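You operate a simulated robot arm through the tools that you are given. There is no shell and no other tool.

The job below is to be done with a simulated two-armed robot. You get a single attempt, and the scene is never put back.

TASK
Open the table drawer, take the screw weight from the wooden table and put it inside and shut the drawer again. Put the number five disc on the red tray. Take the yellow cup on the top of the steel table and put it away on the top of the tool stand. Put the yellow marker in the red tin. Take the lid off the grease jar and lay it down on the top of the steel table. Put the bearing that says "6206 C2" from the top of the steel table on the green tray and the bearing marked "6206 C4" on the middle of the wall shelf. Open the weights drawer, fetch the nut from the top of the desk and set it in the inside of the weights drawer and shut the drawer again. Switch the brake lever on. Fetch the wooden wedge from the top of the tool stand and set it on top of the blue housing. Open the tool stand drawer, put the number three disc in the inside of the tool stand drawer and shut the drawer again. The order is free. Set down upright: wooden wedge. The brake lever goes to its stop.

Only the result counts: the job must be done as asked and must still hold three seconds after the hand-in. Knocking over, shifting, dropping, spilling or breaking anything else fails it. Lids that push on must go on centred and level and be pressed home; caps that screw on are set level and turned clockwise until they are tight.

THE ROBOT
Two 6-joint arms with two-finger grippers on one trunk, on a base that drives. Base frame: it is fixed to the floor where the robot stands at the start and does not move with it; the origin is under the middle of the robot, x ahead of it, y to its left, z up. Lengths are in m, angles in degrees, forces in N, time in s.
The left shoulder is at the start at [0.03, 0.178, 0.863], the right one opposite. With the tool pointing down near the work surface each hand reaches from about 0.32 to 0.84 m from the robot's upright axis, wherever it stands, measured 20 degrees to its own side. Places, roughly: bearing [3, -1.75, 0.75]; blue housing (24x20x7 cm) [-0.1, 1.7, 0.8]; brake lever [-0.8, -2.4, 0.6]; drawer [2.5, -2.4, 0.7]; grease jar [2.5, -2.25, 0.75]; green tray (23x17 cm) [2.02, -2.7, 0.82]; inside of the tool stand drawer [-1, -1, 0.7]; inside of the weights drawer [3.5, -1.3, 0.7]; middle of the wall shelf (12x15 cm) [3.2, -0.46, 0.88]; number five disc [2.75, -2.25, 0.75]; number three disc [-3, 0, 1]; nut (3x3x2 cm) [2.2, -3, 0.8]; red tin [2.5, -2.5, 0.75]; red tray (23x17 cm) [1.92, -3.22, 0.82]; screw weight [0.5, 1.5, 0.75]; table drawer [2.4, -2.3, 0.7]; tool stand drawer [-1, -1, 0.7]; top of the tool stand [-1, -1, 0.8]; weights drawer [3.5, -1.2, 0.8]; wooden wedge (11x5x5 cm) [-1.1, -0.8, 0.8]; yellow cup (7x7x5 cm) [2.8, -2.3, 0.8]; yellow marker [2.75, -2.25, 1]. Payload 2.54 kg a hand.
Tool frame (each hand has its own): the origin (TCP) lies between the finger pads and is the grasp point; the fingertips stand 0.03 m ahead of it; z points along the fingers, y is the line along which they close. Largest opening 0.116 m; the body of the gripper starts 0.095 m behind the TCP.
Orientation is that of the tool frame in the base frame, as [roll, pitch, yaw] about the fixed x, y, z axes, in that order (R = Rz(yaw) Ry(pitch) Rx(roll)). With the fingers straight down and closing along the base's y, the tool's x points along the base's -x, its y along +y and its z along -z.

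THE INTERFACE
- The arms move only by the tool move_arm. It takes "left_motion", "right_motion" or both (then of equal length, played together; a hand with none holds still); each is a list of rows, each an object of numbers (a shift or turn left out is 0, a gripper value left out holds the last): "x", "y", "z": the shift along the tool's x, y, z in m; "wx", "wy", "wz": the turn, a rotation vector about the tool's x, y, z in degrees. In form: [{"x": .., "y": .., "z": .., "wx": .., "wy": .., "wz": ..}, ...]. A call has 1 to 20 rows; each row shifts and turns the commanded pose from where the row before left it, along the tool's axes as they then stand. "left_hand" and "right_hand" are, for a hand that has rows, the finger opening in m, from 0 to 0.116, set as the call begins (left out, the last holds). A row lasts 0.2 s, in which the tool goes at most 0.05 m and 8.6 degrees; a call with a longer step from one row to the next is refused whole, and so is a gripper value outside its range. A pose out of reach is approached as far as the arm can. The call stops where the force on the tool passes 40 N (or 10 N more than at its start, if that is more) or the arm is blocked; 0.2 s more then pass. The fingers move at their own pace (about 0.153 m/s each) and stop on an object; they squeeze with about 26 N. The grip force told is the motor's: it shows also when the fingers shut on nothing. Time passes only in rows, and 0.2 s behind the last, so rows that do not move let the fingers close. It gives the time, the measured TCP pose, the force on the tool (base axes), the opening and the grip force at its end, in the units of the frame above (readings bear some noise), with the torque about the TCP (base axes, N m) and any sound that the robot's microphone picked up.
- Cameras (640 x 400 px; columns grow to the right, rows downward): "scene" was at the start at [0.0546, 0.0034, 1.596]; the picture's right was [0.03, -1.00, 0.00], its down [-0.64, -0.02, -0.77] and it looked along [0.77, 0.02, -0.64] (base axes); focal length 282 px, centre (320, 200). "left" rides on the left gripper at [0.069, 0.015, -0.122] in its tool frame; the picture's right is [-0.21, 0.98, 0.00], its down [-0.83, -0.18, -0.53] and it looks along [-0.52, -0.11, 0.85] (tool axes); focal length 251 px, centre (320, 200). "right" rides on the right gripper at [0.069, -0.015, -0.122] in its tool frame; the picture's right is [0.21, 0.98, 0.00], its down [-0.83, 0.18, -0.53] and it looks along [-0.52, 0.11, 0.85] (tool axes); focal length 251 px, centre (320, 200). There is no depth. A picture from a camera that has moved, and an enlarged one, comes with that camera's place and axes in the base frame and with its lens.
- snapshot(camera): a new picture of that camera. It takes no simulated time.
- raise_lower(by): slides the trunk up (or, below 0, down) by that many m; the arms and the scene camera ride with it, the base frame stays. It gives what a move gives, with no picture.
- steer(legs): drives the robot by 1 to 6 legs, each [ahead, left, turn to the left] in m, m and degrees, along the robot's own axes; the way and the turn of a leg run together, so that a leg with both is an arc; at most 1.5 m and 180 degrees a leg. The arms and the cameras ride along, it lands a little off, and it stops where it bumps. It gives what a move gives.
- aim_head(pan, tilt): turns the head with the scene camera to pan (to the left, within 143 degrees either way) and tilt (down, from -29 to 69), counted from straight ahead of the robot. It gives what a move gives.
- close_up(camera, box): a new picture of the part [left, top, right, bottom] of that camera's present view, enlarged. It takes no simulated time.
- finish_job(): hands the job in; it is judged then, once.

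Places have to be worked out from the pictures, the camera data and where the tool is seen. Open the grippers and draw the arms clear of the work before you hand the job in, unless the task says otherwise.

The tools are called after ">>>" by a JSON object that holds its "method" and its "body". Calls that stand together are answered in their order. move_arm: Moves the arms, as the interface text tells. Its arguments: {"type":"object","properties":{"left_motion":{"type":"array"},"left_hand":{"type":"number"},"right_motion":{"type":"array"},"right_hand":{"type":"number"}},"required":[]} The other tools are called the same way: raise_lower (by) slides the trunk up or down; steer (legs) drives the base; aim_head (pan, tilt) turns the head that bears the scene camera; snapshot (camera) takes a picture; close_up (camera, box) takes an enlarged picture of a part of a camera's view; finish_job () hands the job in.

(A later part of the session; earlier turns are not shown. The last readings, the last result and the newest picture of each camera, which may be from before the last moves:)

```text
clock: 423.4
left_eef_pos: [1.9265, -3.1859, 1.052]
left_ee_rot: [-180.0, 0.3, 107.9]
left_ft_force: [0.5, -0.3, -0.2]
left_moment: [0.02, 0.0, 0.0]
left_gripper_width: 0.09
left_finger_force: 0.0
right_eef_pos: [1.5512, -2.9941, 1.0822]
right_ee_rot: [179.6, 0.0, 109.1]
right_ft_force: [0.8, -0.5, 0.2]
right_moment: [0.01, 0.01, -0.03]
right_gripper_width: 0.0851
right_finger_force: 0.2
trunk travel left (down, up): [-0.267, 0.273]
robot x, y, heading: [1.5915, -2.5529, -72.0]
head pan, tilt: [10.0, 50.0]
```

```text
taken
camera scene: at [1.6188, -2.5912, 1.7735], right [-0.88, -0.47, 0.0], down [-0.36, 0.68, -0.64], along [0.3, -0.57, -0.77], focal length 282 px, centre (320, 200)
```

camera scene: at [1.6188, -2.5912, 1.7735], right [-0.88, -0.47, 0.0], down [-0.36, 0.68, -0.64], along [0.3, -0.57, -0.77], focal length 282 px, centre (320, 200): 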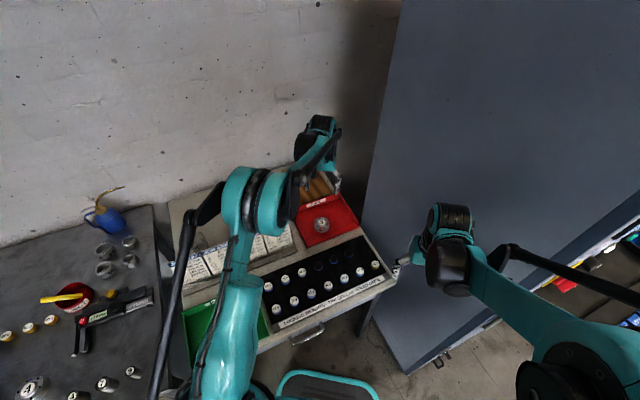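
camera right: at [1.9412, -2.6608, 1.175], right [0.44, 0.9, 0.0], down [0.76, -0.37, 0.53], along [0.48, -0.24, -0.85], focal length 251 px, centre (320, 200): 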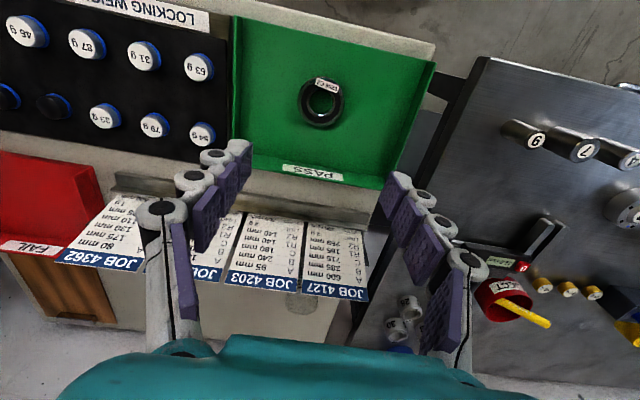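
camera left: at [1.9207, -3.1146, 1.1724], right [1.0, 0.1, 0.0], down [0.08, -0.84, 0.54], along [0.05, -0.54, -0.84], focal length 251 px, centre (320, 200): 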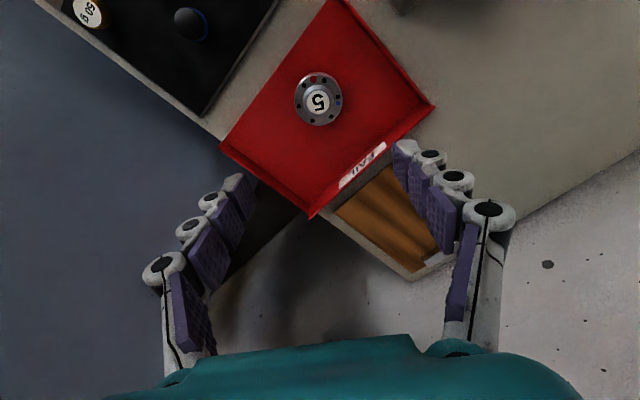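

Disc 5 lies in the red tray. Now the nut: it should be behind the job cards at about (2.2,-3.0); I move the left hand over there at height.

>>> {"method": "move_arm", "body": {"left_motion": [{"z": -0.03}, {"x": 0.0133, "y": 0.0454}, {"x": 0.0133, "y": 0.0454}, {"x": 0.0133, "y": 0.0454}, {"x": 0.0133, "y": 0.0454}, {"x": 0.0133, "y": 0.0454}, {"x": 0.0133, "y": 0.0454}, {"x": 0.0133, "y": 0.0454}, {}], "left_hand": 0.07}}

>>> {"method": "snapshot", "body": {"camera": "left"}}

```text
clock: 425.4
left_eef_pos: [2.1961, -3.0006, 1.0821]
left_ee_rot: [179.9, 0.5, 107.9]
left_ft_force: [-1.1, 0.5, -0.2]
left_moment: [0.04, 0.0, -0.02]
left_gripper_width: 0.0699
left_finger_force: 0.1
right_eef_pos: [1.5499, -2.9943, 1.0835]
right_ee_rot: [179.6, 0.0, 109.1]
right_ft_force: [-0.7, 0.4, -0.3]
right_moment: [-0.01, -0.02, 0.02]
right_gripper_width: 0.0852
right_finger_force: 0.0
trunk travel left (down, up): [-0.267, 0.273]
robot x, y, heading: [1.5928, -2.5511, -71.8]
head pan, tilt: [10.0, 50.0]
```

```text
taken
camera left: at [2.1901, -2.9288, 1.2027], right [1.0, 0.1, 0.0], down [0.08, -0.84, 0.54], along [0.05, -0.54, -0.84], focal length 251 px, centre (320, 200)
```

left: 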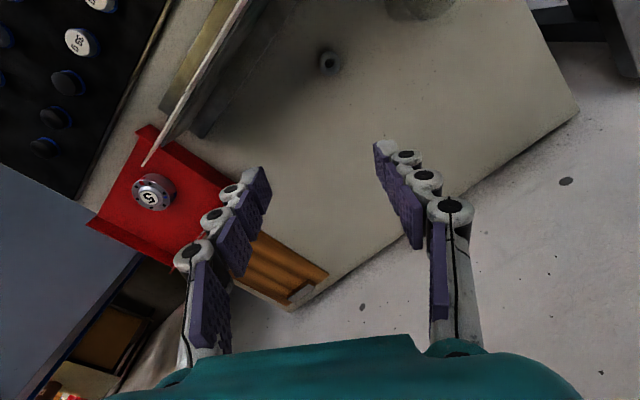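

>>> {"method": "close_up", "body": {"camera": "left", "box": [290, 0, 450, 100]}}

```text
4.00 times, centred on (370, 50) of left
camera zoom: at [2.1901, -2.9288, 1.2027], right [1.0, 0.1, 0.0], down [0.08, -0.84, 0.54], along [0.05, -0.54, -0.84], focal length 1006 px, centre (120, 800)
```

zoom: 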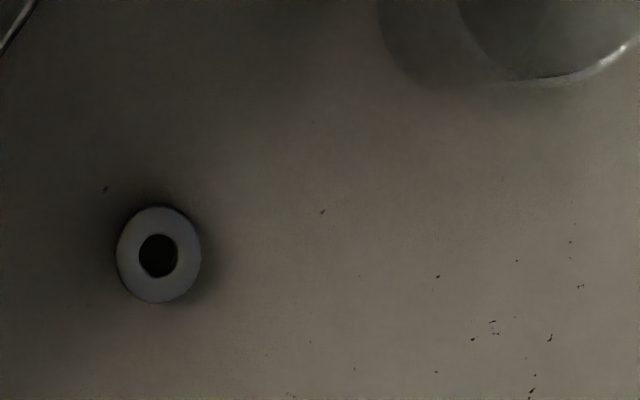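

The nut is 4.6 cm behind and 2.2 cm left of the hand's axis. I move over it, descend to z≈0.93 and look again.

>>> {"method": "move_arm", "body": {"left_motion": [{"x": 0.045, "y": 0.02}, {"z": 0.05}, {"z": 0.05}, {"z": 0.05}, {}]}}

>>> {"method": "snapshot", "body": {"camera": "left"}}

>>> {"method": "snapshot", "body": {"camera": "scene"}}

```text
clock: 426.6
left_eef_pos: [2.2023, -2.9506, 0.9293]
left_ee_rot: [179.9, 0.4, 107.9]
left_ft_force: [-0.8, 0.1, 1.0]
left_moment: [-0.01, -0.02, 0.01]
left_gripper_width: 0.0696
left_finger_force: 0.1
right_eef_pos: [1.5491, -2.9931, 1.0829]
right_ee_rot: [179.5, 0.0, 109.1]
right_ft_force: [-0.7, -0.5, 0.1]
right_moment: [0.0, 0.0, -0.02]
right_gripper_width: 0.0847
right_finger_force: 0.0
trunk travel left (down, up): [-0.267, 0.273]
robot x, y, heading: [1.5947, -2.5541, -71.7]
head pan, tilt: [10.0, 50.0]
```

```text
taken
camera left: at [2.1963, -2.8793, 1.0506], right [1.0, 0.1, 0.0], down [0.08, -0.84, 0.54], along [0.05, -0.54, -0.84], focal length 251 px, centre (320, 200)
```

left: 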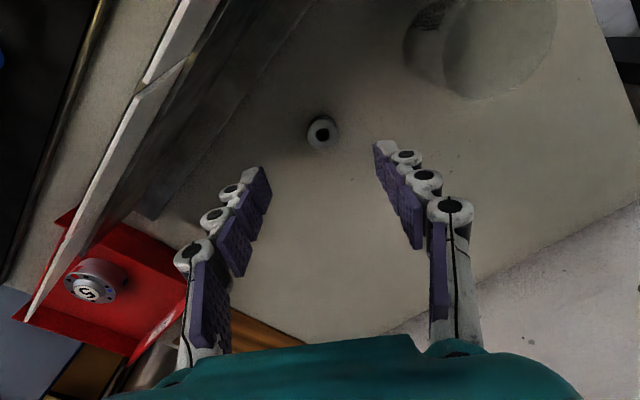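

```text
taken
camera scene: at [1.6176, -2.5893, 1.7736], right [-0.88, -0.47, 0.0], down [-0.36, 0.68, -0.64], along [0.3, -0.57, -0.77], focal length 282 px, centre (320, 200)
```

scene: 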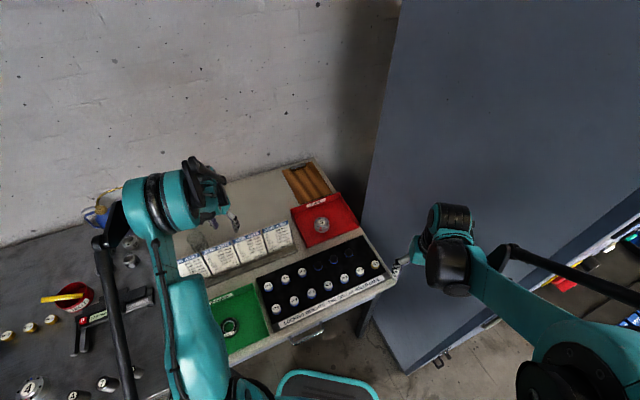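

Nearly centred over the nut. I descend to z≈0.840 with 0.06 opening and grip.

>>> {"method": "move_arm", "body": {"left_motion": [{"x": -0.005, "z": 0.04}, {"z": 0.03}, {"z": 0.02}, {}], "left_hand": 0.06}}

>>> {"method": "snapshot", "body": {"camera": "left"}}

>>> {"method": "move_arm", "body": {"left_motion": [{}, {}, {}, {}], "left_hand": 0.01}}

>>> {"method": "snapshot", "body": {"camera": "left"}}

```text
clock: 427.6
left_eef_pos: [2.2036, -2.958, 0.8395]
left_ee_rot: [-180.0, 0.6, 108.0]
left_ft_force: [0.2, 0.0, 1.4]
left_moment: [0.03, -0.05, 0.04]
left_gripper_width: 0.06
left_finger_force: 0.0
right_eef_pos: [1.5493, -2.9936, 1.083]
right_ee_rot: [179.6, 0.0, 109.1]
right_ft_force: [0.3, 1.1, -0.5]
right_moment: [-0.03, -0.02, 0.02]
right_gripper_width: 0.085
right_finger_force: 0.0
trunk travel left (down, up): [-0.267, 0.273]
robot x, y, heading: [1.5911, -2.5528, -72.1]
head pan, tilt: [10.0, 50.0]
```

```text
taken
camera left: at [2.1974, -2.8866, 0.9608], right [1.0, 0.1, 0.0], down [0.08, -0.84, 0.54], along [0.05, -0.54, -0.84], focal length 251 px, centre (320, 200)
```

left: 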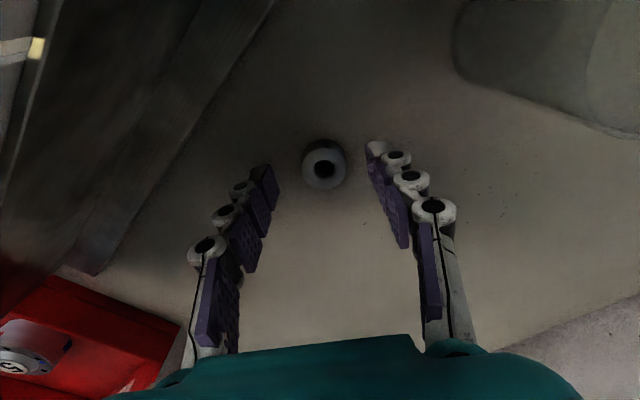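

```text
clock: 428.6
left_eef_pos: [2.2033, -2.959, 0.8387]
left_ee_rot: [180.0, 0.5, 108.0]
left_ft_force: [-0.2, -0.2, -0.5]
left_moment: [-0.02, 0.02, -0.04]
left_gripper_width: 0.0289
left_finger_force: 25.6
right_eef_pos: [1.5505, -2.9936, 1.0836]
right_ee_rot: [179.5, 0.0, 109.0]
right_ft_force: [1.0, 0.4, -0.4]
right_moment: [-0.01, 0.01, -0.01]
right_gripper_width: 0.0849
right_finger_force: 0.1
trunk travel left (down, up): [-0.267, 0.273]
robot x, y, heading: [1.5951, -2.5556, -71.9]
head pan, tilt: [10.0, 50.0]
```

```text
taken
camera left: at [2.1978, -2.8869, 0.9607], right [1.0, 0.1, 0.0], down [0.08, -0.84, 0.54], along [0.05, -0.54, -0.84], focal length 251 px, centre (320, 200)
```

left: 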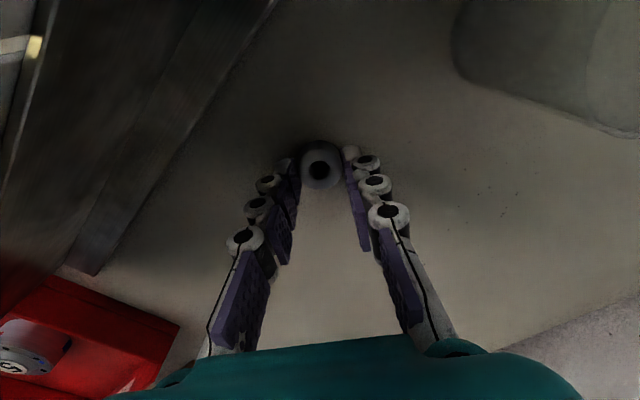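

The nut is gripped (29 mm). I lift straight up and check it.

>>> {"method": "move_arm", "body": {"left_motion": [{"z": -0.01}, {"z": -0.04}, {"z": -0.05}, {"z": -0.05}, {"z": -0.05}, {"z": -0.04}, {}]}}

>>> {"method": "snapshot", "body": {"camera": "left"}}

>>> {"method": "snapshot", "body": {"camera": "scene"}}

```text
clock: 430.2
left_eef_pos: [2.2068, -2.9572, 1.0807]
left_ee_rot: [-180.0, 0.5, 107.9]
left_ft_force: [-0.2, -0.4, -0.5]
left_moment: [-0.03, 0.02, 0.0]
left_gripper_width: 0.0288
left_finger_force: 26.1
right_eef_pos: [1.5512, -2.9936, 1.0829]
right_ee_rot: [179.6, 0.1, 109.1]
right_ft_force: [0.0, -0.3, 0.1]
right_moment: [0.02, 0.03, 0.0]
right_gripper_width: 0.085
right_finger_force: 0.1
trunk travel left (down, up): [-0.267, 0.273]
robot x, y, heading: [1.5897, -2.5529, -72.0]
head pan, tilt: [10.0, 50.0]
```

```text
taken
camera left: at [2.2006, -2.8856, 1.2013], right [1.0, 0.1, 0.0], down [0.08, -0.84, 0.54], along [0.05, -0.54, -0.84], focal length 251 px, centre (320, 200)
```

left: 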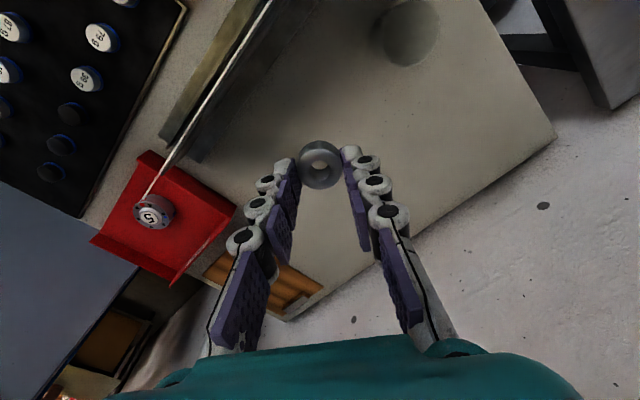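

```text
taken
camera scene: at [1.619, -2.5905, 1.7735], right [-0.88, -0.47, 0.0], down [-0.36, 0.68, -0.64], along [0.3, -0.57, -0.77], focal length 282 px, centre (320, 200)
```

scene: 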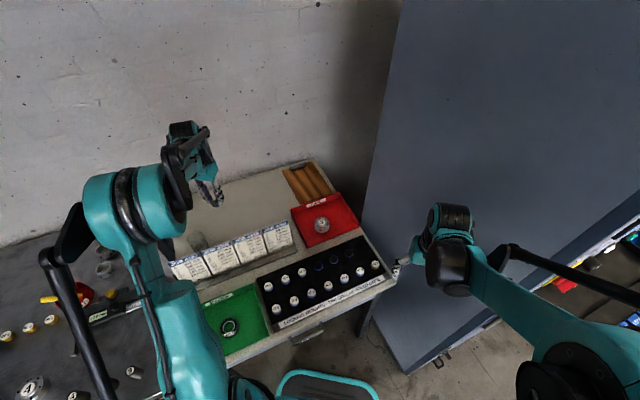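

The nut is in hand. I retract the left arm, back off, turn to face the wall again and drive left toward the blue WEIGHTS cabinet.

>>> {"method": "move_arm", "body": {"left_motion": [{"z": -0.03}, {"x": 0.05, "y": -0.02}, {"x": 0.05, "y": -0.02}, {"x": 0.03, "y": -0.04}, {"x": 0.02, "y": -0.04}, {}]}}

>>> {"method": "steer", "body": {"legs": [[-0.3, 0, 0], [0, 0, 35], [0, 1.0, 0], [0, 0.8, 0]]}}

>>> {"method": "aim_head", "body": {"pan": 20, "tilt": 40}}

>>> {"method": "snapshot", "body": {"camera": "scene"}}

```text
refused: row 2 steps farther than a row can; nothing moved
```

```text
clock: 442.6
left_eef_pos: [3.3025, -0.7991, 1.0799]
left_ee_rot: [180.0, 0.5, 143.3]
left_ft_force: [0.4, 0.5, -1.1]
left_moment: [-0.03, 0.0, -0.03]
left_gripper_width: 0.0287
left_finger_force: 26.1
right_eef_pos: [2.7907, -1.2086, 1.0817]
right_ee_rot: [179.6, 0.0, 144.4]
right_ft_force: [-0.4, 1.0, -0.4]
right_moment: [-0.02, 0.02, -0.01]
right_gripper_width: 0.0849
right_finger_force: 0.1
trunk travel left (down, up): [-0.267, 0.273]
robot x, y, heading: [2.5714, -0.8244, -36.6]
head pan, tilt: [10.0, 50.0]
```

```text
clock: 443.3
left_eef_pos: [3.3034, -0.7993, 1.0796]
left_ee_rot: [-180.0, 0.5, 143.4]
left_ft_force: [-1.1, -0.8, -1.0]
left_moment: [0.03, -0.01, 0.02]
left_gripper_width: 0.0286
left_finger_force: 25.6
right_eef_pos: [2.7903, -1.2077, 1.0827]
right_ee_rot: [179.6, 0.0, 144.6]
right_ft_force: [-0.8, 0.0, -0.4]
right_moment: [-0.01, 0.04, -0.01]
right_gripper_width: 0.0848
right_finger_force: 0.1
trunk travel left (down, up): [-0.267, 0.273]
robot x, y, heading: [2.5672, -0.8249, -36.5]
head pan, tilt: [20.0, 40.0]
```

```text
taken
camera scene: at [2.6252, -0.8296, 1.7877], right [-0.29, -0.96, 0.0], down [-0.62, 0.18, -0.77], along [0.73, -0.22, -0.64], focal length 282 px, centre (320, 200)
```

scene: 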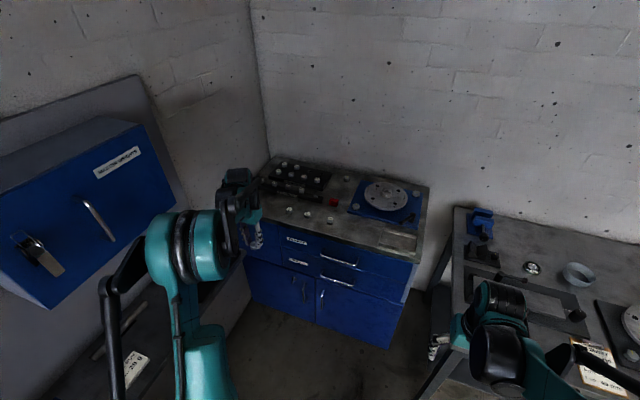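

The sweep went without contact, fortunately (my retract had been refused). I zoom in on the WEIGHTS drawer and on the wall-shelf area to the left.

>>> {"method": "close_up", "body": {"camera": "scene", "box": [230, 150, 440, 350]}}

>>> {"method": "aim_head", "body": {"pan": 70, "tilt": 45}}

>>> {"method": "snapshot", "body": {"camera": "scene"}}

```text
2.00 times, centred on (335, 250) of scene
camera zoom: at [2.6252, -0.8296, 1.7877], right [-0.29, -0.96, 0.0], down [-0.62, 0.18, -0.77], along [0.73, -0.22, -0.64], focal length 564 px, centre (290, 100)
```

zoom: 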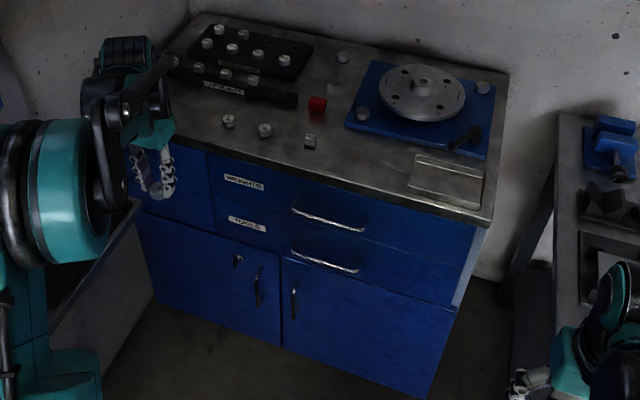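

```text
clock: 444.5
left_eef_pos: [3.3045, -0.798, 1.0799]
left_ee_rot: [-180.0, 0.4, 143.3]
left_ft_force: [-0.1, 0.3, -1.3]
left_moment: [0.03, 0.0, 0.01]
left_gripper_width: 0.029
left_finger_force: 25.6
right_eef_pos: [2.7905, -1.2095, 1.082]
right_ee_rot: [179.7, 0.1, 144.4]
right_ft_force: [-1.0, 0.4, -0.1]
right_moment: [0.0, -0.01, 0.02]
right_gripper_width: 0.0849
right_finger_force: 0.0
trunk travel left (down, up): [-0.267, 0.273]
robot x, y, heading: [2.5696, -0.826, -36.7]
head pan, tilt: [70.0, 45.0]
```

```text
taken
camera scene: at [2.612, -0.7603, 1.7805], right [0.55, -0.84, 0.0], down [-0.59, -0.39, -0.71], along [0.59, 0.39, -0.71], focal length 282 px, centre (320, 200)
```

scene: 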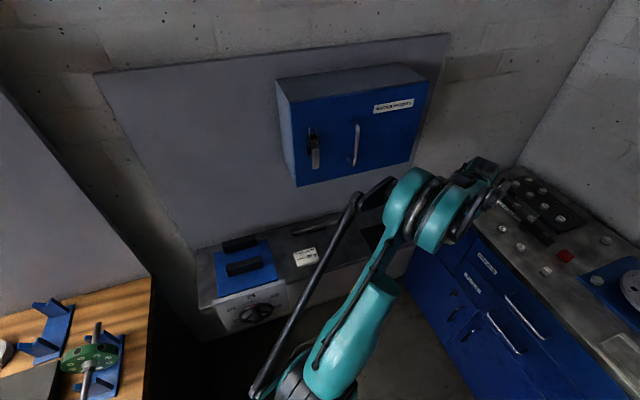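

The wall shelf is the grey counter along the left wall. First the WEIGHTS drawer: I retract the left hand, shift left 0.17 m and look at the drawer frontally.

>>> {"method": "move_arm", "body": {"left_motion": [{"x": 0.035, "y": -0.03}, {"x": 0.035, "y": -0.03}, {"x": 0.035, "y": -0.03}, {"x": 0.03, "y": -0.03}, {}]}}

>>> {"method": "steer", "body": {"legs": [[0, 0.17, 0]]}}

>>> {"method": "aim_head", "body": {"pan": 5, "tilt": 45}}

>>> {"method": "snapshot", "body": {"camera": "scene"}}

>>> {"method": "close_up", "body": {"camera": "scene", "box": [220, 160, 400, 280]}}

```text
clock: 445.7
left_eef_pos: [3.1245, -0.817, 1.0793]
left_ee_rot: [-180.0, 0.4, 143.4]
left_ft_force: [1.3, 0.5, 0.0]
left_moment: [-0.02, 0.04, 0.04]
left_gripper_width: 0.0289
left_finger_force: 26.2
right_eef_pos: [2.7908, -1.2088, 1.0833]
right_ee_rot: [179.6, -0.1, 144.5]
right_ft_force: [1.3, 0.0, 0.4]
right_moment: [-0.01, 0.01, -0.01]
right_gripper_width: 0.0849
right_finger_force: 0.0
trunk travel left (down, up): [-0.267, 0.273]
robot x, y, heading: [2.5674, -0.8244, -36.4]
head pan, tilt: [70.0, 45.0]
```

```text
clock: 447.1
left_eef_pos: [3.2251, -0.6836, 1.079]
left_ee_rot: [-180.0, 0.5, 143.0]
left_ft_force: [0.0, 1.0, -1.0]
left_moment: [-0.06, 0.05, -0.02]
left_gripper_width: 0.0287
left_finger_force: 25.9
right_eef_pos: [2.8905, -1.0743, 1.0832]
right_ee_rot: [179.7, 0.0, 144.4]
right_ft_force: [0.0, 0.9, -0.2]
right_moment: [-0.02, 0.04, 0.0]
right_gripper_width: 0.0851
right_finger_force: 0.0
trunk travel left (down, up): [-0.267, 0.273]
robot x, y, heading: [2.6674, -0.6889, -36.9]
head pan, tilt: [70.0, 45.0]
```

```text
clock: 448.5
left_eef_pos: [3.2255, -0.683, 1.0799]
left_ee_rot: [180.0, 0.5, 143.1]
left_ft_force: [-0.6, -0.4, -0.7]
left_moment: [-0.01, 0.03, -0.02]
left_gripper_width: 0.0287
left_finger_force: 26.0
right_eef_pos: [2.8892, -1.0761, 1.0834]
right_ee_rot: [179.6, 0.1, 144.3]
right_ft_force: [-0.6, 0.7, -0.2]
right_moment: [0.0, -0.04, 0.02]
right_gripper_width: 0.0848
right_finger_force: 0.1
trunk travel left (down, up): [-0.267, 0.273]
robot x, y, heading: [2.669, -0.6909, -36.9]
head pan, tilt: [5.0, 45.0]
```

```text
taken
camera scene: at [2.7133, -0.7134, 1.7805], right [-0.53, -0.85, 0.0], down [-0.6, 0.37, -0.71], along [0.6, -0.37, -0.71], focal length 282 px, centre (320, 200)
```

scene: 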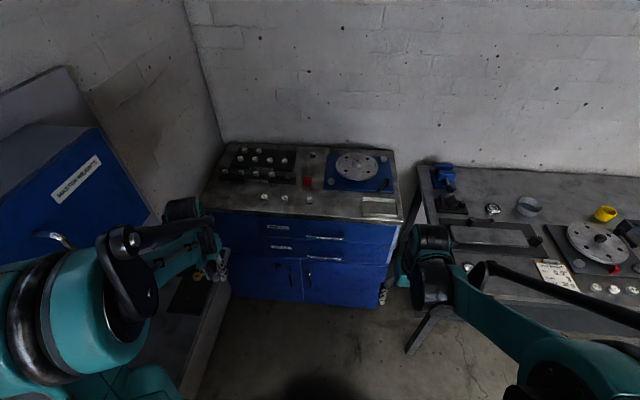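

```text
3.33 times, centred on (310, 220) of scene
camera zoom: at [2.7133, -0.7134, 1.7805], right [-0.53, -0.85, 0.0], down [-0.6, 0.37, -0.71], along [0.6, -0.37, -0.71], focal length 941 px, centre (353, 133)
```

zoom: 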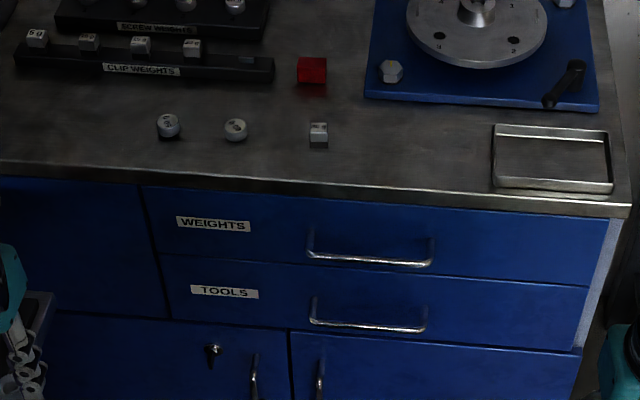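

I lower the trunk 0.12 m for the pull and take a second view to triangulate the handle.

>>> {"method": "raise_lower", "body": {"by": -0.12}}

>>> {"method": "close_up", "body": {"camera": "scene", "box": [220, 160, 400, 280]}}

```text
clock: 450.0
left_eef_pos: [3.2246, -0.6827, 0.9605]
left_ee_rot: [-180.0, 0.5, 143.2]
left_ft_force: [1.6, -0.8, -0.1]
left_moment: [0.04, -0.03, 0.0]
left_gripper_width: 0.0291
left_finger_force: 25.7
right_eef_pos: [2.8892, -1.0753, 0.9638]
right_ee_rot: [179.6, 0.1, 144.3]
right_ft_force: [0.4, 0.3, 0.7]
right_moment: [0.02, -0.02, 0.02]
right_gripper_width: 0.0848
right_finger_force: 0.0
trunk travel left (down, up): [-0.147, 0.393]
robot x, y, heading: [2.6669, -0.6872, -36.7]
head pan, tilt: [5.0, 45.0]
```

```text
3.33 times, centred on (310, 220) of scene
camera zoom: at [2.713, -0.7134, 1.6606], right [-0.53, -0.85, 0.0], down [-0.6, 0.37, -0.71], along [0.6, -0.37, -0.71], focal length 941 px, centre (353, 133)
```

zoom: 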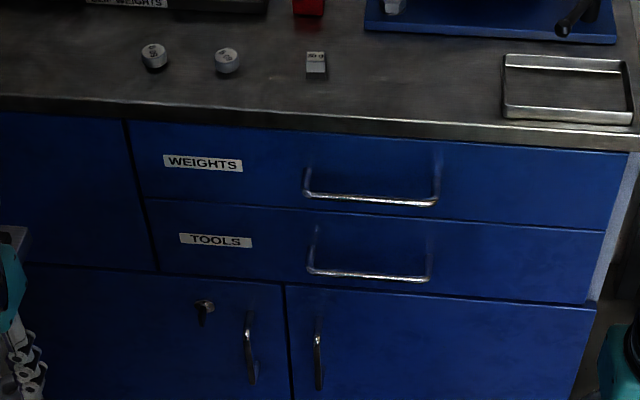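

The handle height estimate is still loose, so I orient the right hand for the pull (40° down-forward, closing vertically) and use its camera too.

>>> {"method": "move_arm", "body": {"right_motion": [{"z": -0.03}, {"x": -0.04}, {"x": -0.04}, {"wy": -8.5}, {"wy": -8.5}, {"wy": -8.5}, {"wy": -8.5}, {"wy": -8.5}, {"wy": -7.5}, {"wz": -8.5}, {"wz": -8.5}, {"wz": -8.5}, {"wz": -8.5}, {"wz": -8.5}, {"wz": -8.5}, {"wz": -8.5}, {"wz": -8.5}, {"wz": -8.5}, {"wz": -8.5}, {"wz": -5}], "right_hand": 0.045}}

>>> {"method": "snapshot", "body": {"camera": "right"}}

```text
clock: 454.2
left_eef_pos: [3.2244, -0.6836, 0.9601]
left_ee_rot: [179.9, 0.6, 143.1]
left_ft_force: [-0.5, -1.7, -0.9]
left_moment: [0.0, 0.02, 0.01]
left_gripper_width: 0.0289
left_finger_force: 26.2
right_eef_pos: [2.9537, -1.1205, 0.9935]
right_ee_rot: [-130.0, 0.3, -125.5]
right_ft_force: [0.4, 0.7, -0.4]
right_moment: [-0.02, -0.04, 0.0]
right_gripper_width: 0.0449
right_finger_force: 0.2
trunk travel left (down, up): [-0.147, 0.393]
robot x, y, heading: [2.6689, -0.6854, -36.7]
head pan, tilt: [5.0, 45.0]
```

```text
taken
camera right: at [2.8471, -1.1282, 1.0837], right [-0.63, 0.19, -0.75], down [0.05, 0.98, 0.21], along [0.77, 0.09, -0.63], focal length 251 px, centre (320, 200)
```

right: 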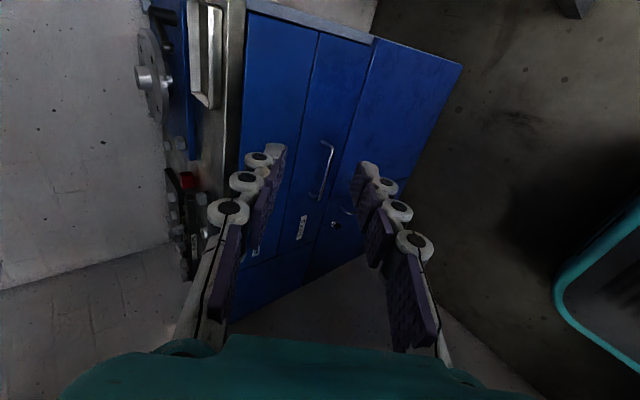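

The finger hides the WEIGHTS handle. I bring the hand towards a conservative pre-grasp point in front of it and look again.

>>> {"method": "move_arm", "body": {"right_motion": [{"x": -0.033, "y": -0.0055, "z": 0.0273}, {"x": -0.033, "y": -0.0055, "z": 0.0273}, {"x": -0.033, "y": -0.0055, "z": 0.0273}, {"x": -0.033, "y": -0.0055, "z": 0.0273}, {"x": -0.033, "y": -0.0055, "z": 0.0273}, {"x": -0.033, "y": -0.0055, "z": 0.0273}, {"x": -0.033, "y": -0.0055, "z": 0.0273}, {}], "right_hand": 0.08}}

>>> {"method": "snapshot", "body": {"camera": "right"}}

>>> {"method": "close_up", "body": {"camera": "scene", "box": [220, 160, 400, 280]}}

```text
clock: 456.0
left_eef_pos: [3.2232, -0.6843, 0.9604]
left_ee_rot: [179.9, 0.5, 143.1]
left_ft_force: [-1.0, 0.1, -0.1]
left_moment: [0.02, -0.06, 0.0]
left_gripper_width: 0.0287
left_finger_force: 25.8
right_eef_pos: [3.229, -1.0336, 0.9008]
right_ee_rot: [-130.0, 0.4, -125.7]
right_ft_force: [-0.3, -0.2, 0.0]
right_moment: [0.0, -0.04, 0.02]
right_gripper_width: 0.0802
right_finger_force: 0.1
trunk travel left (down, up): [-0.147, 0.393]
robot x, y, heading: [2.6642, -0.6896, -36.8]
head pan, tilt: [5.0, 45.0]
```

```text
taken
camera right: at [3.1219, -1.0398, 0.9913], right [-0.63, 0.2, -0.75], down [0.05, 0.98, 0.21], along [0.77, 0.09, -0.63], focal length 251 px, centre (320, 200)
```

right: 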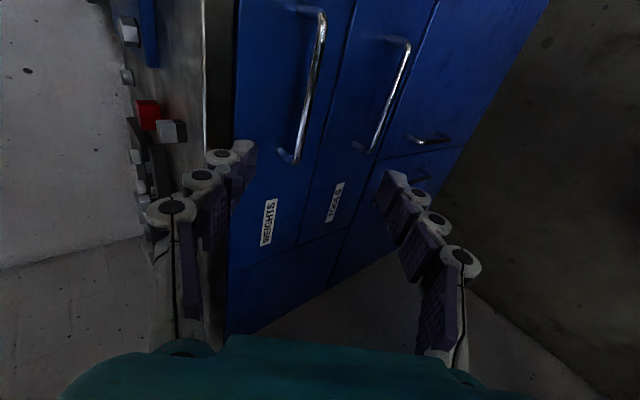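

```text
3.33 times, centred on (310, 220) of scene
camera zoom: at [2.7123, -0.7136, 1.6605], right [-0.53, -0.85, 0.0], down [-0.6, 0.37, -0.71], along [0.6, -0.37, -0.71], focal length 941 px, centre (353, 133)
```

zoom: 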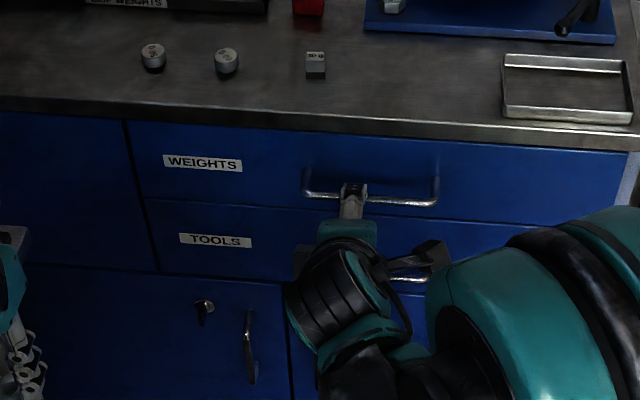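

Combining the views, the bar centre is about 0.822 m ahead, z≈0.773, 0.05 left. I move to 10 cm short of it along the approach direction and check.

>>> {"method": "move_arm", "body": {"right_motion": [{"x": 0.0033, "y": -0.0027, "z": 0.036}, {"x": 0.0033, "y": -0.0027, "z": 0.036}, {"x": 0.0033, "y": -0.0027, "z": 0.036}, {}]}}

>>> {"method": "snapshot", "body": {"camera": "right"}}

>>> {"method": "close_up", "body": {"camera": "scene", "box": [260, 180, 360, 250]}}

```text
clock: 457.0
left_eef_pos: [3.2243, -0.6841, 0.9601]
left_ee_rot: [-179.9, 0.5, 143.1]
left_ft_force: [-0.7, 0.1, -1.5]
left_moment: [0.0, -0.02, 0.01]
left_gripper_width: 0.0289
left_finger_force: 26.0
right_eef_pos: [3.2931, -1.094, 0.8389]
right_ee_rot: [-130.0, 0.4, -125.6]
right_ft_force: [-0.4, 0.5, 0.3]
right_moment: [0.01, 0.01, -0.01]
right_gripper_width: 0.0799
right_finger_force: 0.1
trunk travel left (down, up): [-0.147, 0.393]
robot x, y, heading: [2.6679, -0.6895, -37.2]
head pan, tilt: [5.0, 45.0]
```

```text
taken
camera right: at [3.1861, -1.0984, 0.9297], right [-0.63, 0.2, -0.75], down [0.05, 0.98, 0.21], along [0.77, 0.09, -0.63], focal length 251 px, centre (320, 200)
```

right: 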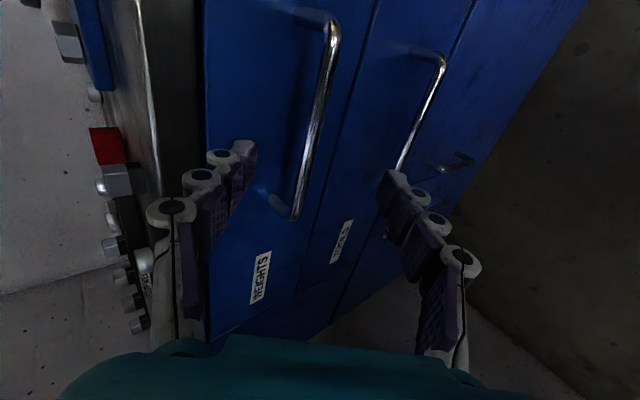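

```text
5.71 times, centred on (310, 215) of scene
camera zoom: at [2.7126, -0.7128, 1.6605], right [-0.53, -0.85, 0.0], down [-0.6, 0.37, -0.71], along [0.6, -0.37, -0.71], focal length 1613 px, centre (377, 114)
```

zoom: 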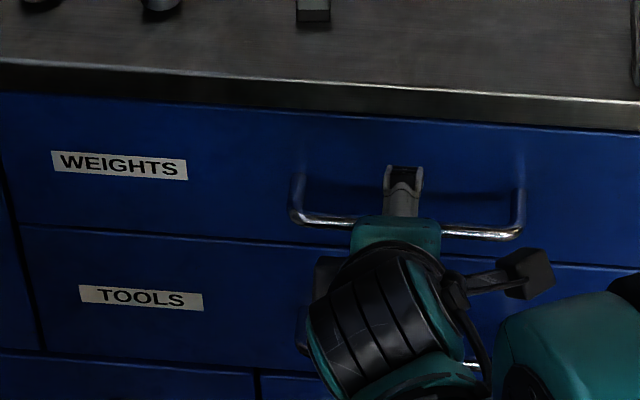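

The wrist view gives the bar 8.9 cm ahead along the tool and 9 mm off in y, centred laterally. I correct and advance 5 cm with a 4.5 cm opening.

>>> {"method": "move_arm", "body": {"right_motion": [{"y": -0.0085}, {"z": 0.025}, {"z": 0.025}, {}], "right_hand": 0.045}}

>>> {"method": "snapshot", "body": {"camera": "right"}}

```text
clock: 458.0
left_eef_pos: [3.2242, -0.6843, 0.9592]
left_ee_rot: [180.0, 0.6, 143.0]
left_ft_force: [0.4, 0.3, -0.2]
left_moment: [-0.01, 0.02, 0.01]
left_gripper_width: 0.0288
left_finger_force: 26.2
right_eef_pos: [3.3284, -1.1169, 0.8134]
right_ee_rot: [-130.0, 0.4, -125.6]
right_ft_force: [-0.6, -0.1, -0.3]
right_moment: [0.0, -0.02, -0.02]
right_gripper_width: 0.0452
right_finger_force: 0.1
trunk travel left (down, up): [-0.147, 0.393]
robot x, y, heading: [2.6698, -0.6882, -36.6]
head pan, tilt: [5.0, 45.0]
```

```text
taken
camera right: at [3.2213, -1.1239, 0.9037], right [-0.63, 0.2, -0.75], down [0.05, 0.98, 0.21], along [0.77, 0.09, -0.63], focal length 251 px, centre (320, 200)
```

right: 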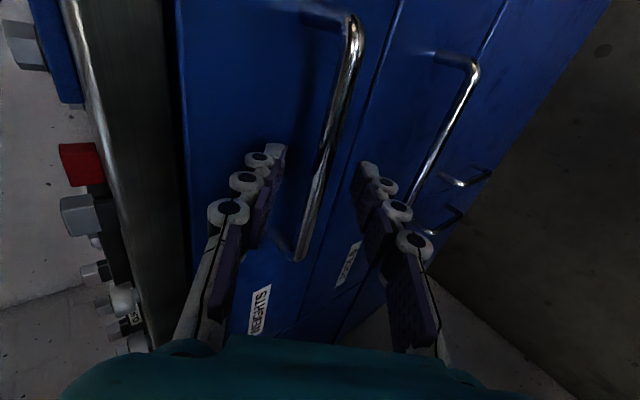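

The bar is centred, 3 cm ahead of the TCP. I advance 1.9 cm and close.

>>> {"method": "move_arm", "body": {"right_motion": [{"z": 0.01}, {"z": 0.009}, {}]}}

>>> {"method": "move_arm", "body": {"right_motion": [{}, {}, {}], "right_hand": 0.0}}

>>> {"method": "snapshot", "body": {"camera": "right"}}

```text
clock: 458.8
left_eef_pos: [3.2252, -0.6829, 0.9602]
left_ee_rot: [179.9, 0.5, 143.1]
left_ft_force: [0.4, -0.7, -1.5]
left_moment: [-0.01, -0.03, 0.02]
left_gripper_width: 0.0288
left_finger_force: 25.5
right_eef_pos: [3.3408, -1.1252, 0.8002]
right_ee_rot: [-130.0, 0.3, -125.5]
right_ft_force: [-1.5, 1.8, 1.2]
right_moment: [-0.03, -0.05, 0.0]
right_gripper_width: 0.0454
right_finger_force: 0.1
trunk travel left (down, up): [-0.147, 0.393]
robot x, y, heading: [2.6706, -0.6888, -36.8]
head pan, tilt: [5.0, 45.0]
```

```text
clock: 459.6
left_eef_pos: [3.2247, -0.6838, 0.959]
left_ee_rot: [-179.9, 0.5, 143.0]
left_ft_force: [0.0, -0.8, -0.5]
left_moment: [-0.04, 0.0, -0.01]
left_gripper_width: 0.0285
left_finger_force: 26.4
right_eef_pos: [3.3406, -1.125, 0.8004]
right_ee_rot: [-130.1, 0.3, -125.7]
right_ft_force: [1.5, -1.6, 1.7]
right_moment: [0.23, -0.26, -0.39]
right_gripper_width: 0.0091
right_finger_force: 36.5
trunk travel left (down, up): [-0.147, 0.393]
robot x, y, heading: [2.6688, -0.6879, -36.6]
head pan, tilt: [5.0, 45.0]
```

```text
taken
camera right: at [3.2341, -1.1322, 0.891], right [-0.63, 0.2, -0.75], down [0.05, 0.98, 0.21], along [0.77, 0.09, -0.63], focal length 251 px, centre (320, 200)
```

right: 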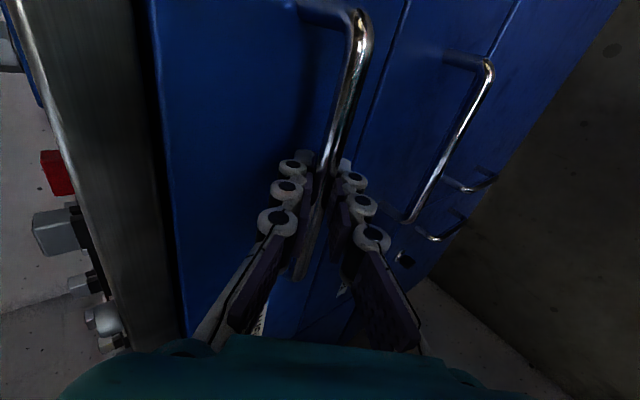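

Gripped (9 mm bar). I pull straight back with the arm, then check.

>>> {"method": "move_arm", "body": {"right_motion": [{"z": -0.0153, "y": 0.0129}, {"z": -0.0153, "y": 0.0129}, {"z": -0.0153, "y": 0.0129}, {"z": -0.0153, "y": 0.0129}, {}]}}

>>> {"method": "close_up", "body": {"camera": "scene", "box": [220, 160, 400, 280]}}

```text
clock: 460.8
left_eef_pos: [3.2238, -0.6833, 0.9595]
left_ee_rot: [-180.0, 0.5, 143.2]
left_ft_force: [-0.1, -0.3, -0.9]
left_moment: [-0.01, -0.01, 0.0]
left_gripper_width: 0.0289
left_finger_force: 26.1
right_eef_pos: [3.2776, -1.078, 0.8001]
right_ee_rot: [-130.1, 0.3, -125.5]
right_ft_force: [5.1, 10.8, 4.8]
right_moment: [0.22, -0.16, -0.11]
right_gripper_width: 0.0092
right_finger_force: 36.9
trunk travel left (down, up): [-0.147, 0.393]
robot x, y, heading: [2.6712, -0.6912, -36.9]
head pan, tilt: [5.0, 45.0]
```

```text
3.33 times, centred on (310, 220) of scene
camera zoom: at [2.7135, -0.7118, 1.6605], right [-0.53, -0.85, 0.0], down [-0.6, 0.37, -0.71], along [0.6, -0.37, -0.71], focal length 941 px, centre (353, 133)
```

zoom: 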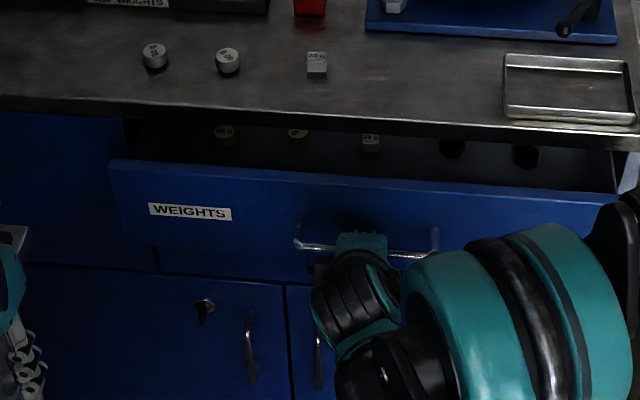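

The drawer opens; a row of weights sits inside near the front. The bench end is close behind me, so I back the base only 0.07 m and pull the rest with the arm.

>>> {"method": "steer", "body": {"legs": [[-0.07, 0, 0]]}}

>>> {"method": "move_arm", "body": {"right_motion": [{"x": 0.002}, {"z": -0.0115, "y": 0.0097}, {"z": -0.0115, "y": 0.0097}, {}]}}

>>> {"method": "close_up", "body": {"camera": "scene", "box": [220, 150, 400, 270]}}

```text
clock: 461.8
left_eef_pos: [3.167, -0.639, 0.9588]
left_ee_rot: [-180.0, 0.5, 143.1]
left_ft_force: [0.6, -0.4, -0.9]
left_moment: [-0.02, -0.03, 0.01]
left_gripper_width: 0.0288
left_finger_force: 25.7
right_eef_pos: [3.2216, -1.0345, 0.8009]
right_ee_rot: [-130.0, 0.4, -125.6]
right_ft_force: [13.6, 18.3, 4.5]
right_moment: [0.28, -0.18, -0.25]
right_gripper_width: 0.0091
right_finger_force: 36.5
trunk travel left (down, up): [-0.147, 0.393]
robot x, y, heading: [2.6101, -0.6465, -36.9]
head pan, tilt: [5.0, 45.0]
```

```text
clock: 462.8
left_eef_pos: [3.1672, -0.6395, 0.9599]
left_ee_rot: [-179.9, 0.5, 143.3]
left_ft_force: [0.1, 0.0, -0.9]
left_moment: [0.01, -0.02, 0.02]
left_gripper_width: 0.0286
left_finger_force: 25.8
right_eef_pos: [3.1965, -1.0161, 0.8002]
right_ee_rot: [-129.9, 0.5, -125.3]
right_ft_force: [14.9, 19.7, 10.8]
right_moment: [0.39, -0.35, -0.23]
right_gripper_width: 0.009
right_finger_force: 36.6
trunk travel left (down, up): [-0.147, 0.393]
robot x, y, heading: [2.6107, -0.6542, -36.5]
head pan, tilt: [5.0, 45.0]
```

```text
3.33 times, centred on (310, 210) of scene
camera zoom: at [2.6571, -0.6674, 1.6606], right [-0.53, -0.85, 0.0], down [-0.6, 0.37, -0.71], along [0.6, -0.37, -0.71], focal length 941 px, centre (353, 167)
```

zoom: 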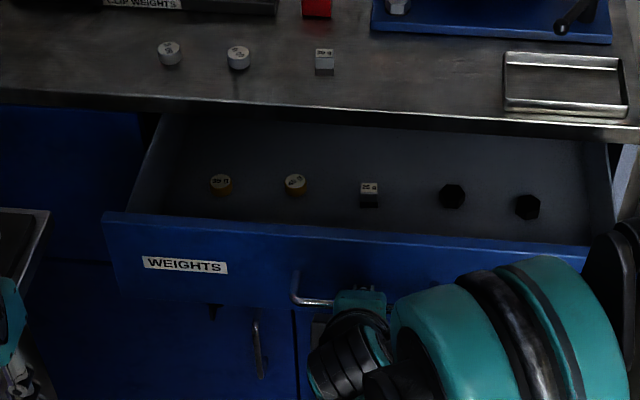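

The drawer is open ~0.18 m with free floor in front of the row of weights. I release the right hand from the bar (rotate it vertical, then lift away).

>>> {"method": "move_arm", "body": {"right_motion": [{}, {}, {"wx": -8.5}, {"wx": -8.5}, {"wx": -8.5}, {"wx": -8.5}, {"wx": -8.5}, {"wx": -6}, {}], "right_hand": 0.045}}

>>> {"method": "snapshot", "body": {"camera": "right"}}

```text
clock: 464.8
left_eef_pos: [3.167, -0.6404, 0.9602]
left_ee_rot: [-179.9, 0.5, 143.2]
left_ft_force: [0.0, 0.1, -1.2]
left_moment: [0.0, 0.02, 0.01]
left_gripper_width: 0.0288
left_finger_force: 26.0
right_eef_pos: [3.1948, -1.0199, 0.7985]
right_ee_rot: [-178.6, 0.6, -125.6]
right_ft_force: [-0.3, 0.2, 0.1]
right_moment: [-0.03, -0.01, 0.01]
right_gripper_width: 0.0449
right_finger_force: 0.0
trunk travel left (down, up): [-0.147, 0.393]
robot x, y, heading: [2.6133, -0.6503, -36.8]
head pan, tilt: [5.0, 45.0]
```

```text
taken
camera right: at [3.1652, -1.0829, 0.923], right [-0.92, 0.39, -0.03], down [0.32, 0.78, 0.54], along [0.23, 0.48, -0.84], focal length 251 px, centre (320, 200)
```

right: 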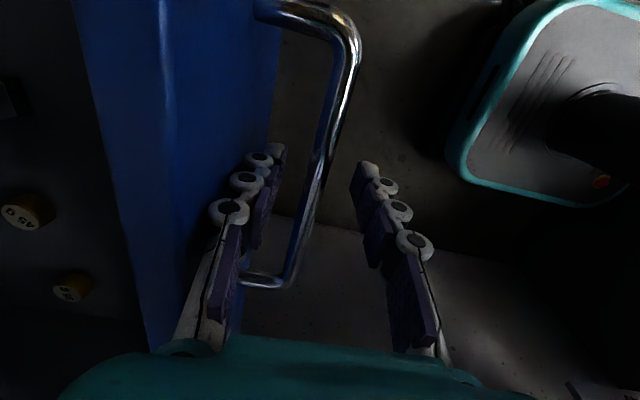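

>>> {"method": "move_arm", "body": {"right_motion": [{"z": -0.03}, {"z": -0.05}, {"z": -0.05}, {"z": -0.05}, {"z": -0.05}, {"y": 0.05}, {"y": 0.05}, {"x": 0.05}, {"x": 0.05}, {"x": 0.05}, {}]}}

>>> {"method": "steer", "body": {"legs": [[0.13, 0, 0]]}}

>>> {"method": "snapshot", "body": {"camera": "scene"}}

>>> {"method": "close_up", "body": {"camera": "scene", "box": [200, 180, 400, 310]}}

>>> {"method": "snapshot", "body": {"camera": "left"}}

```text
clock: 467.2
left_eef_pos: [3.167, -0.6408, 0.9599]
left_ee_rot: [-180.0, 0.6, 143.2]
left_ft_force: [0.5, 0.5, -0.6]
left_moment: [-0.03, 0.01, -0.02]
left_gripper_width: 0.0288
left_finger_force: 25.6
right_eef_pos: [3.0217, -1.0836, 1.0238]
right_ee_rot: [-178.5, 0.4, -125.6]
right_ft_force: [0.6, -0.9, 0.5]
right_moment: [-0.04, 0.02, 0.0]
right_gripper_width: 0.0451
right_finger_force: 0.0
trunk travel left (down, up): [-0.147, 0.393]
robot x, y, heading: [2.6157, -0.6448, -36.8]
head pan, tilt: [5.0, 45.0]
```

```text
clock: 468.5
left_eef_pos: [3.2728, -0.7188, 0.96]
left_ee_rot: [-180.0, 0.4, 143.1]
left_ft_force: [0.5, 0.7, -1.3]
left_moment: [0.03, 0.02, 0.0]
left_gripper_width: 0.0289
left_finger_force: 25.4
right_eef_pos: [3.1261, -1.161, 1.0226]
right_ee_rot: [-178.6, 0.4, -125.6]
right_ft_force: [0.9, -0.3, -0.6]
right_moment: [0.06, 0.02, -0.02]
right_gripper_width: 0.0446
right_finger_force: 0.0
trunk travel left (down, up): [-0.147, 0.393]
robot x, y, heading: [2.7141, -0.7221, -36.5]
head pan, tilt: [5.0, 45.0]
```

```text
taken
camera scene: at [2.7624, -0.75, 1.6604], right [-0.53, -0.85, 0.0], down [-0.6, 0.37, -0.71], along [0.6, -0.37, -0.71], focal length 282 px, centre (320, 200)
```

scene: 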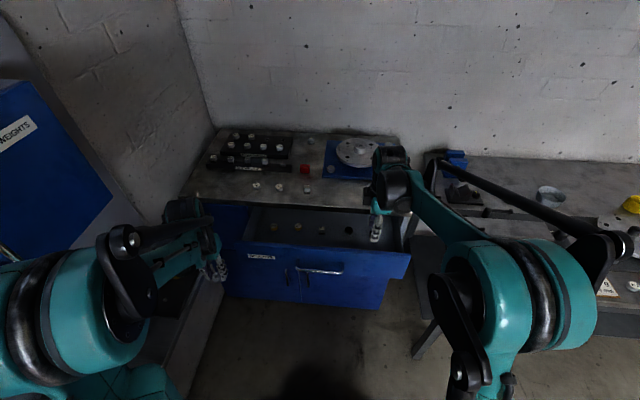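

```text
3.08 times, centred on (300, 245) of scene
camera zoom: at [2.7624, -0.75, 1.6604], right [-0.53, -0.85, 0.0], down [-0.6, 0.37, -0.71], along [0.6, -0.37, -0.71], focal length 868 px, centre (382, 62)
```

zoom: 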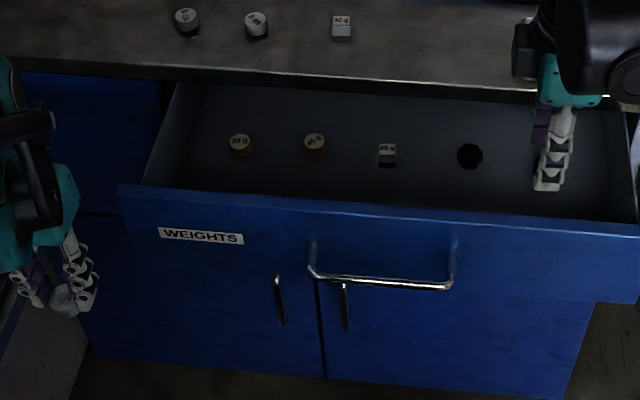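

```text
taken
camera left: at [3.2268, -0.6652, 1.0804], right [0.76, 0.65, 0.0], down [0.55, -0.64, 0.54], along [0.35, -0.41, -0.84], focal length 251 px, centre (320, 200)
```

left: 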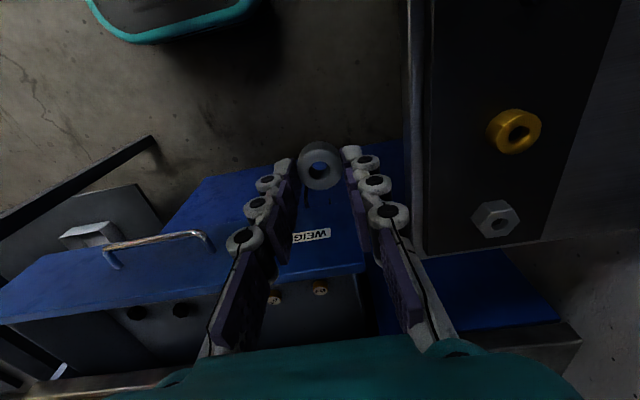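

I move the nut over the free floor in front of the first two weights (≈0.705 ahead, 0.205 left).

>>> {"method": "move_arm", "body": {"left_motion": [{"x": -0.0369, "y": -0.0187}, {"x": -0.0369, "y": -0.0187}, {"x": -0.0369, "y": -0.0187}, {"x": -0.0369, "y": -0.0187}, {"x": -0.0369, "y": -0.0187}, {"x": -0.0369, "y": -0.0187}, {"x": -0.0369, "y": -0.0187}, {}]}}

>>> {"method": "snapshot", "body": {"camera": "left"}}

>>> {"method": "close_up", "body": {"camera": "scene", "box": [200, 180, 400, 310]}}

```text
clock: 470.3
left_eef_pos: [3.4008, -0.9804, 0.9624]
left_ee_rot: [179.9, 0.5, 143.1]
left_ft_force: [-0.2, -1.1, -0.5]
left_moment: [-0.01, 0.01, 0.0]
left_gripper_width: 0.029
left_finger_force: 25.8
right_eef_pos: [3.126, -1.1615, 1.0256]
right_ee_rot: [-178.5, 0.5, -125.6]
right_ft_force: [-0.3, -0.7, -0.8]
right_moment: [0.03, -0.03, -0.03]
right_gripper_width: 0.045
right_finger_force: 0.1
trunk travel left (down, up): [-0.147, 0.393]
robot x, y, heading: [2.7158, -0.7237, -36.5]
head pan, tilt: [5.0, 45.0]
```

```text
taken
camera left: at [3.3537, -0.925, 1.0837], right [0.76, 0.65, 0.0], down [0.55, -0.64, 0.54], along [0.35, -0.41, -0.84], focal length 251 px, centre (320, 200)
```

left: 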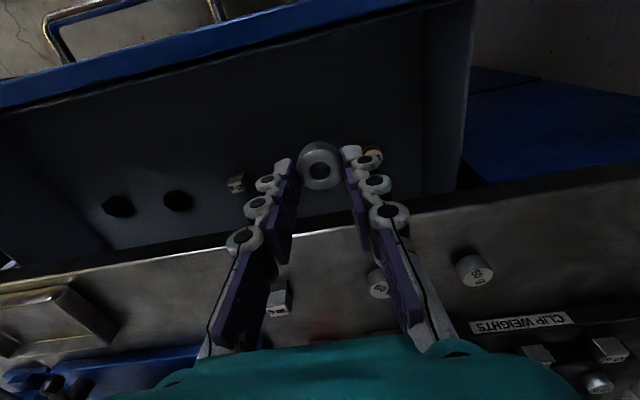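

```text
3.08 times, centred on (300, 245) of scene
camera zoom: at [2.7599, -0.7479, 1.6605], right [-0.53, -0.85, 0.0], down [-0.6, 0.37, -0.71], along [0.6, -0.37, -0.71], focal length 868 px, centre (382, 62)
```

zoom: 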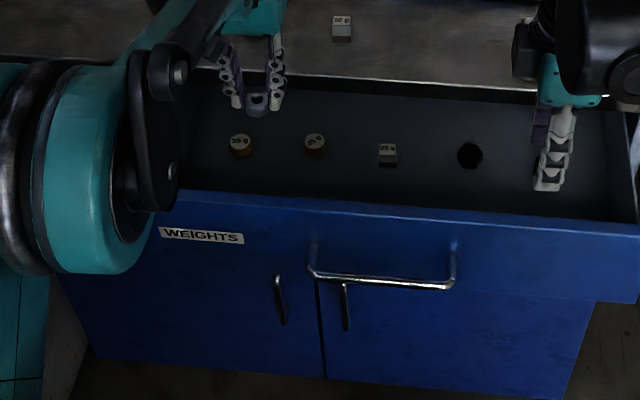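

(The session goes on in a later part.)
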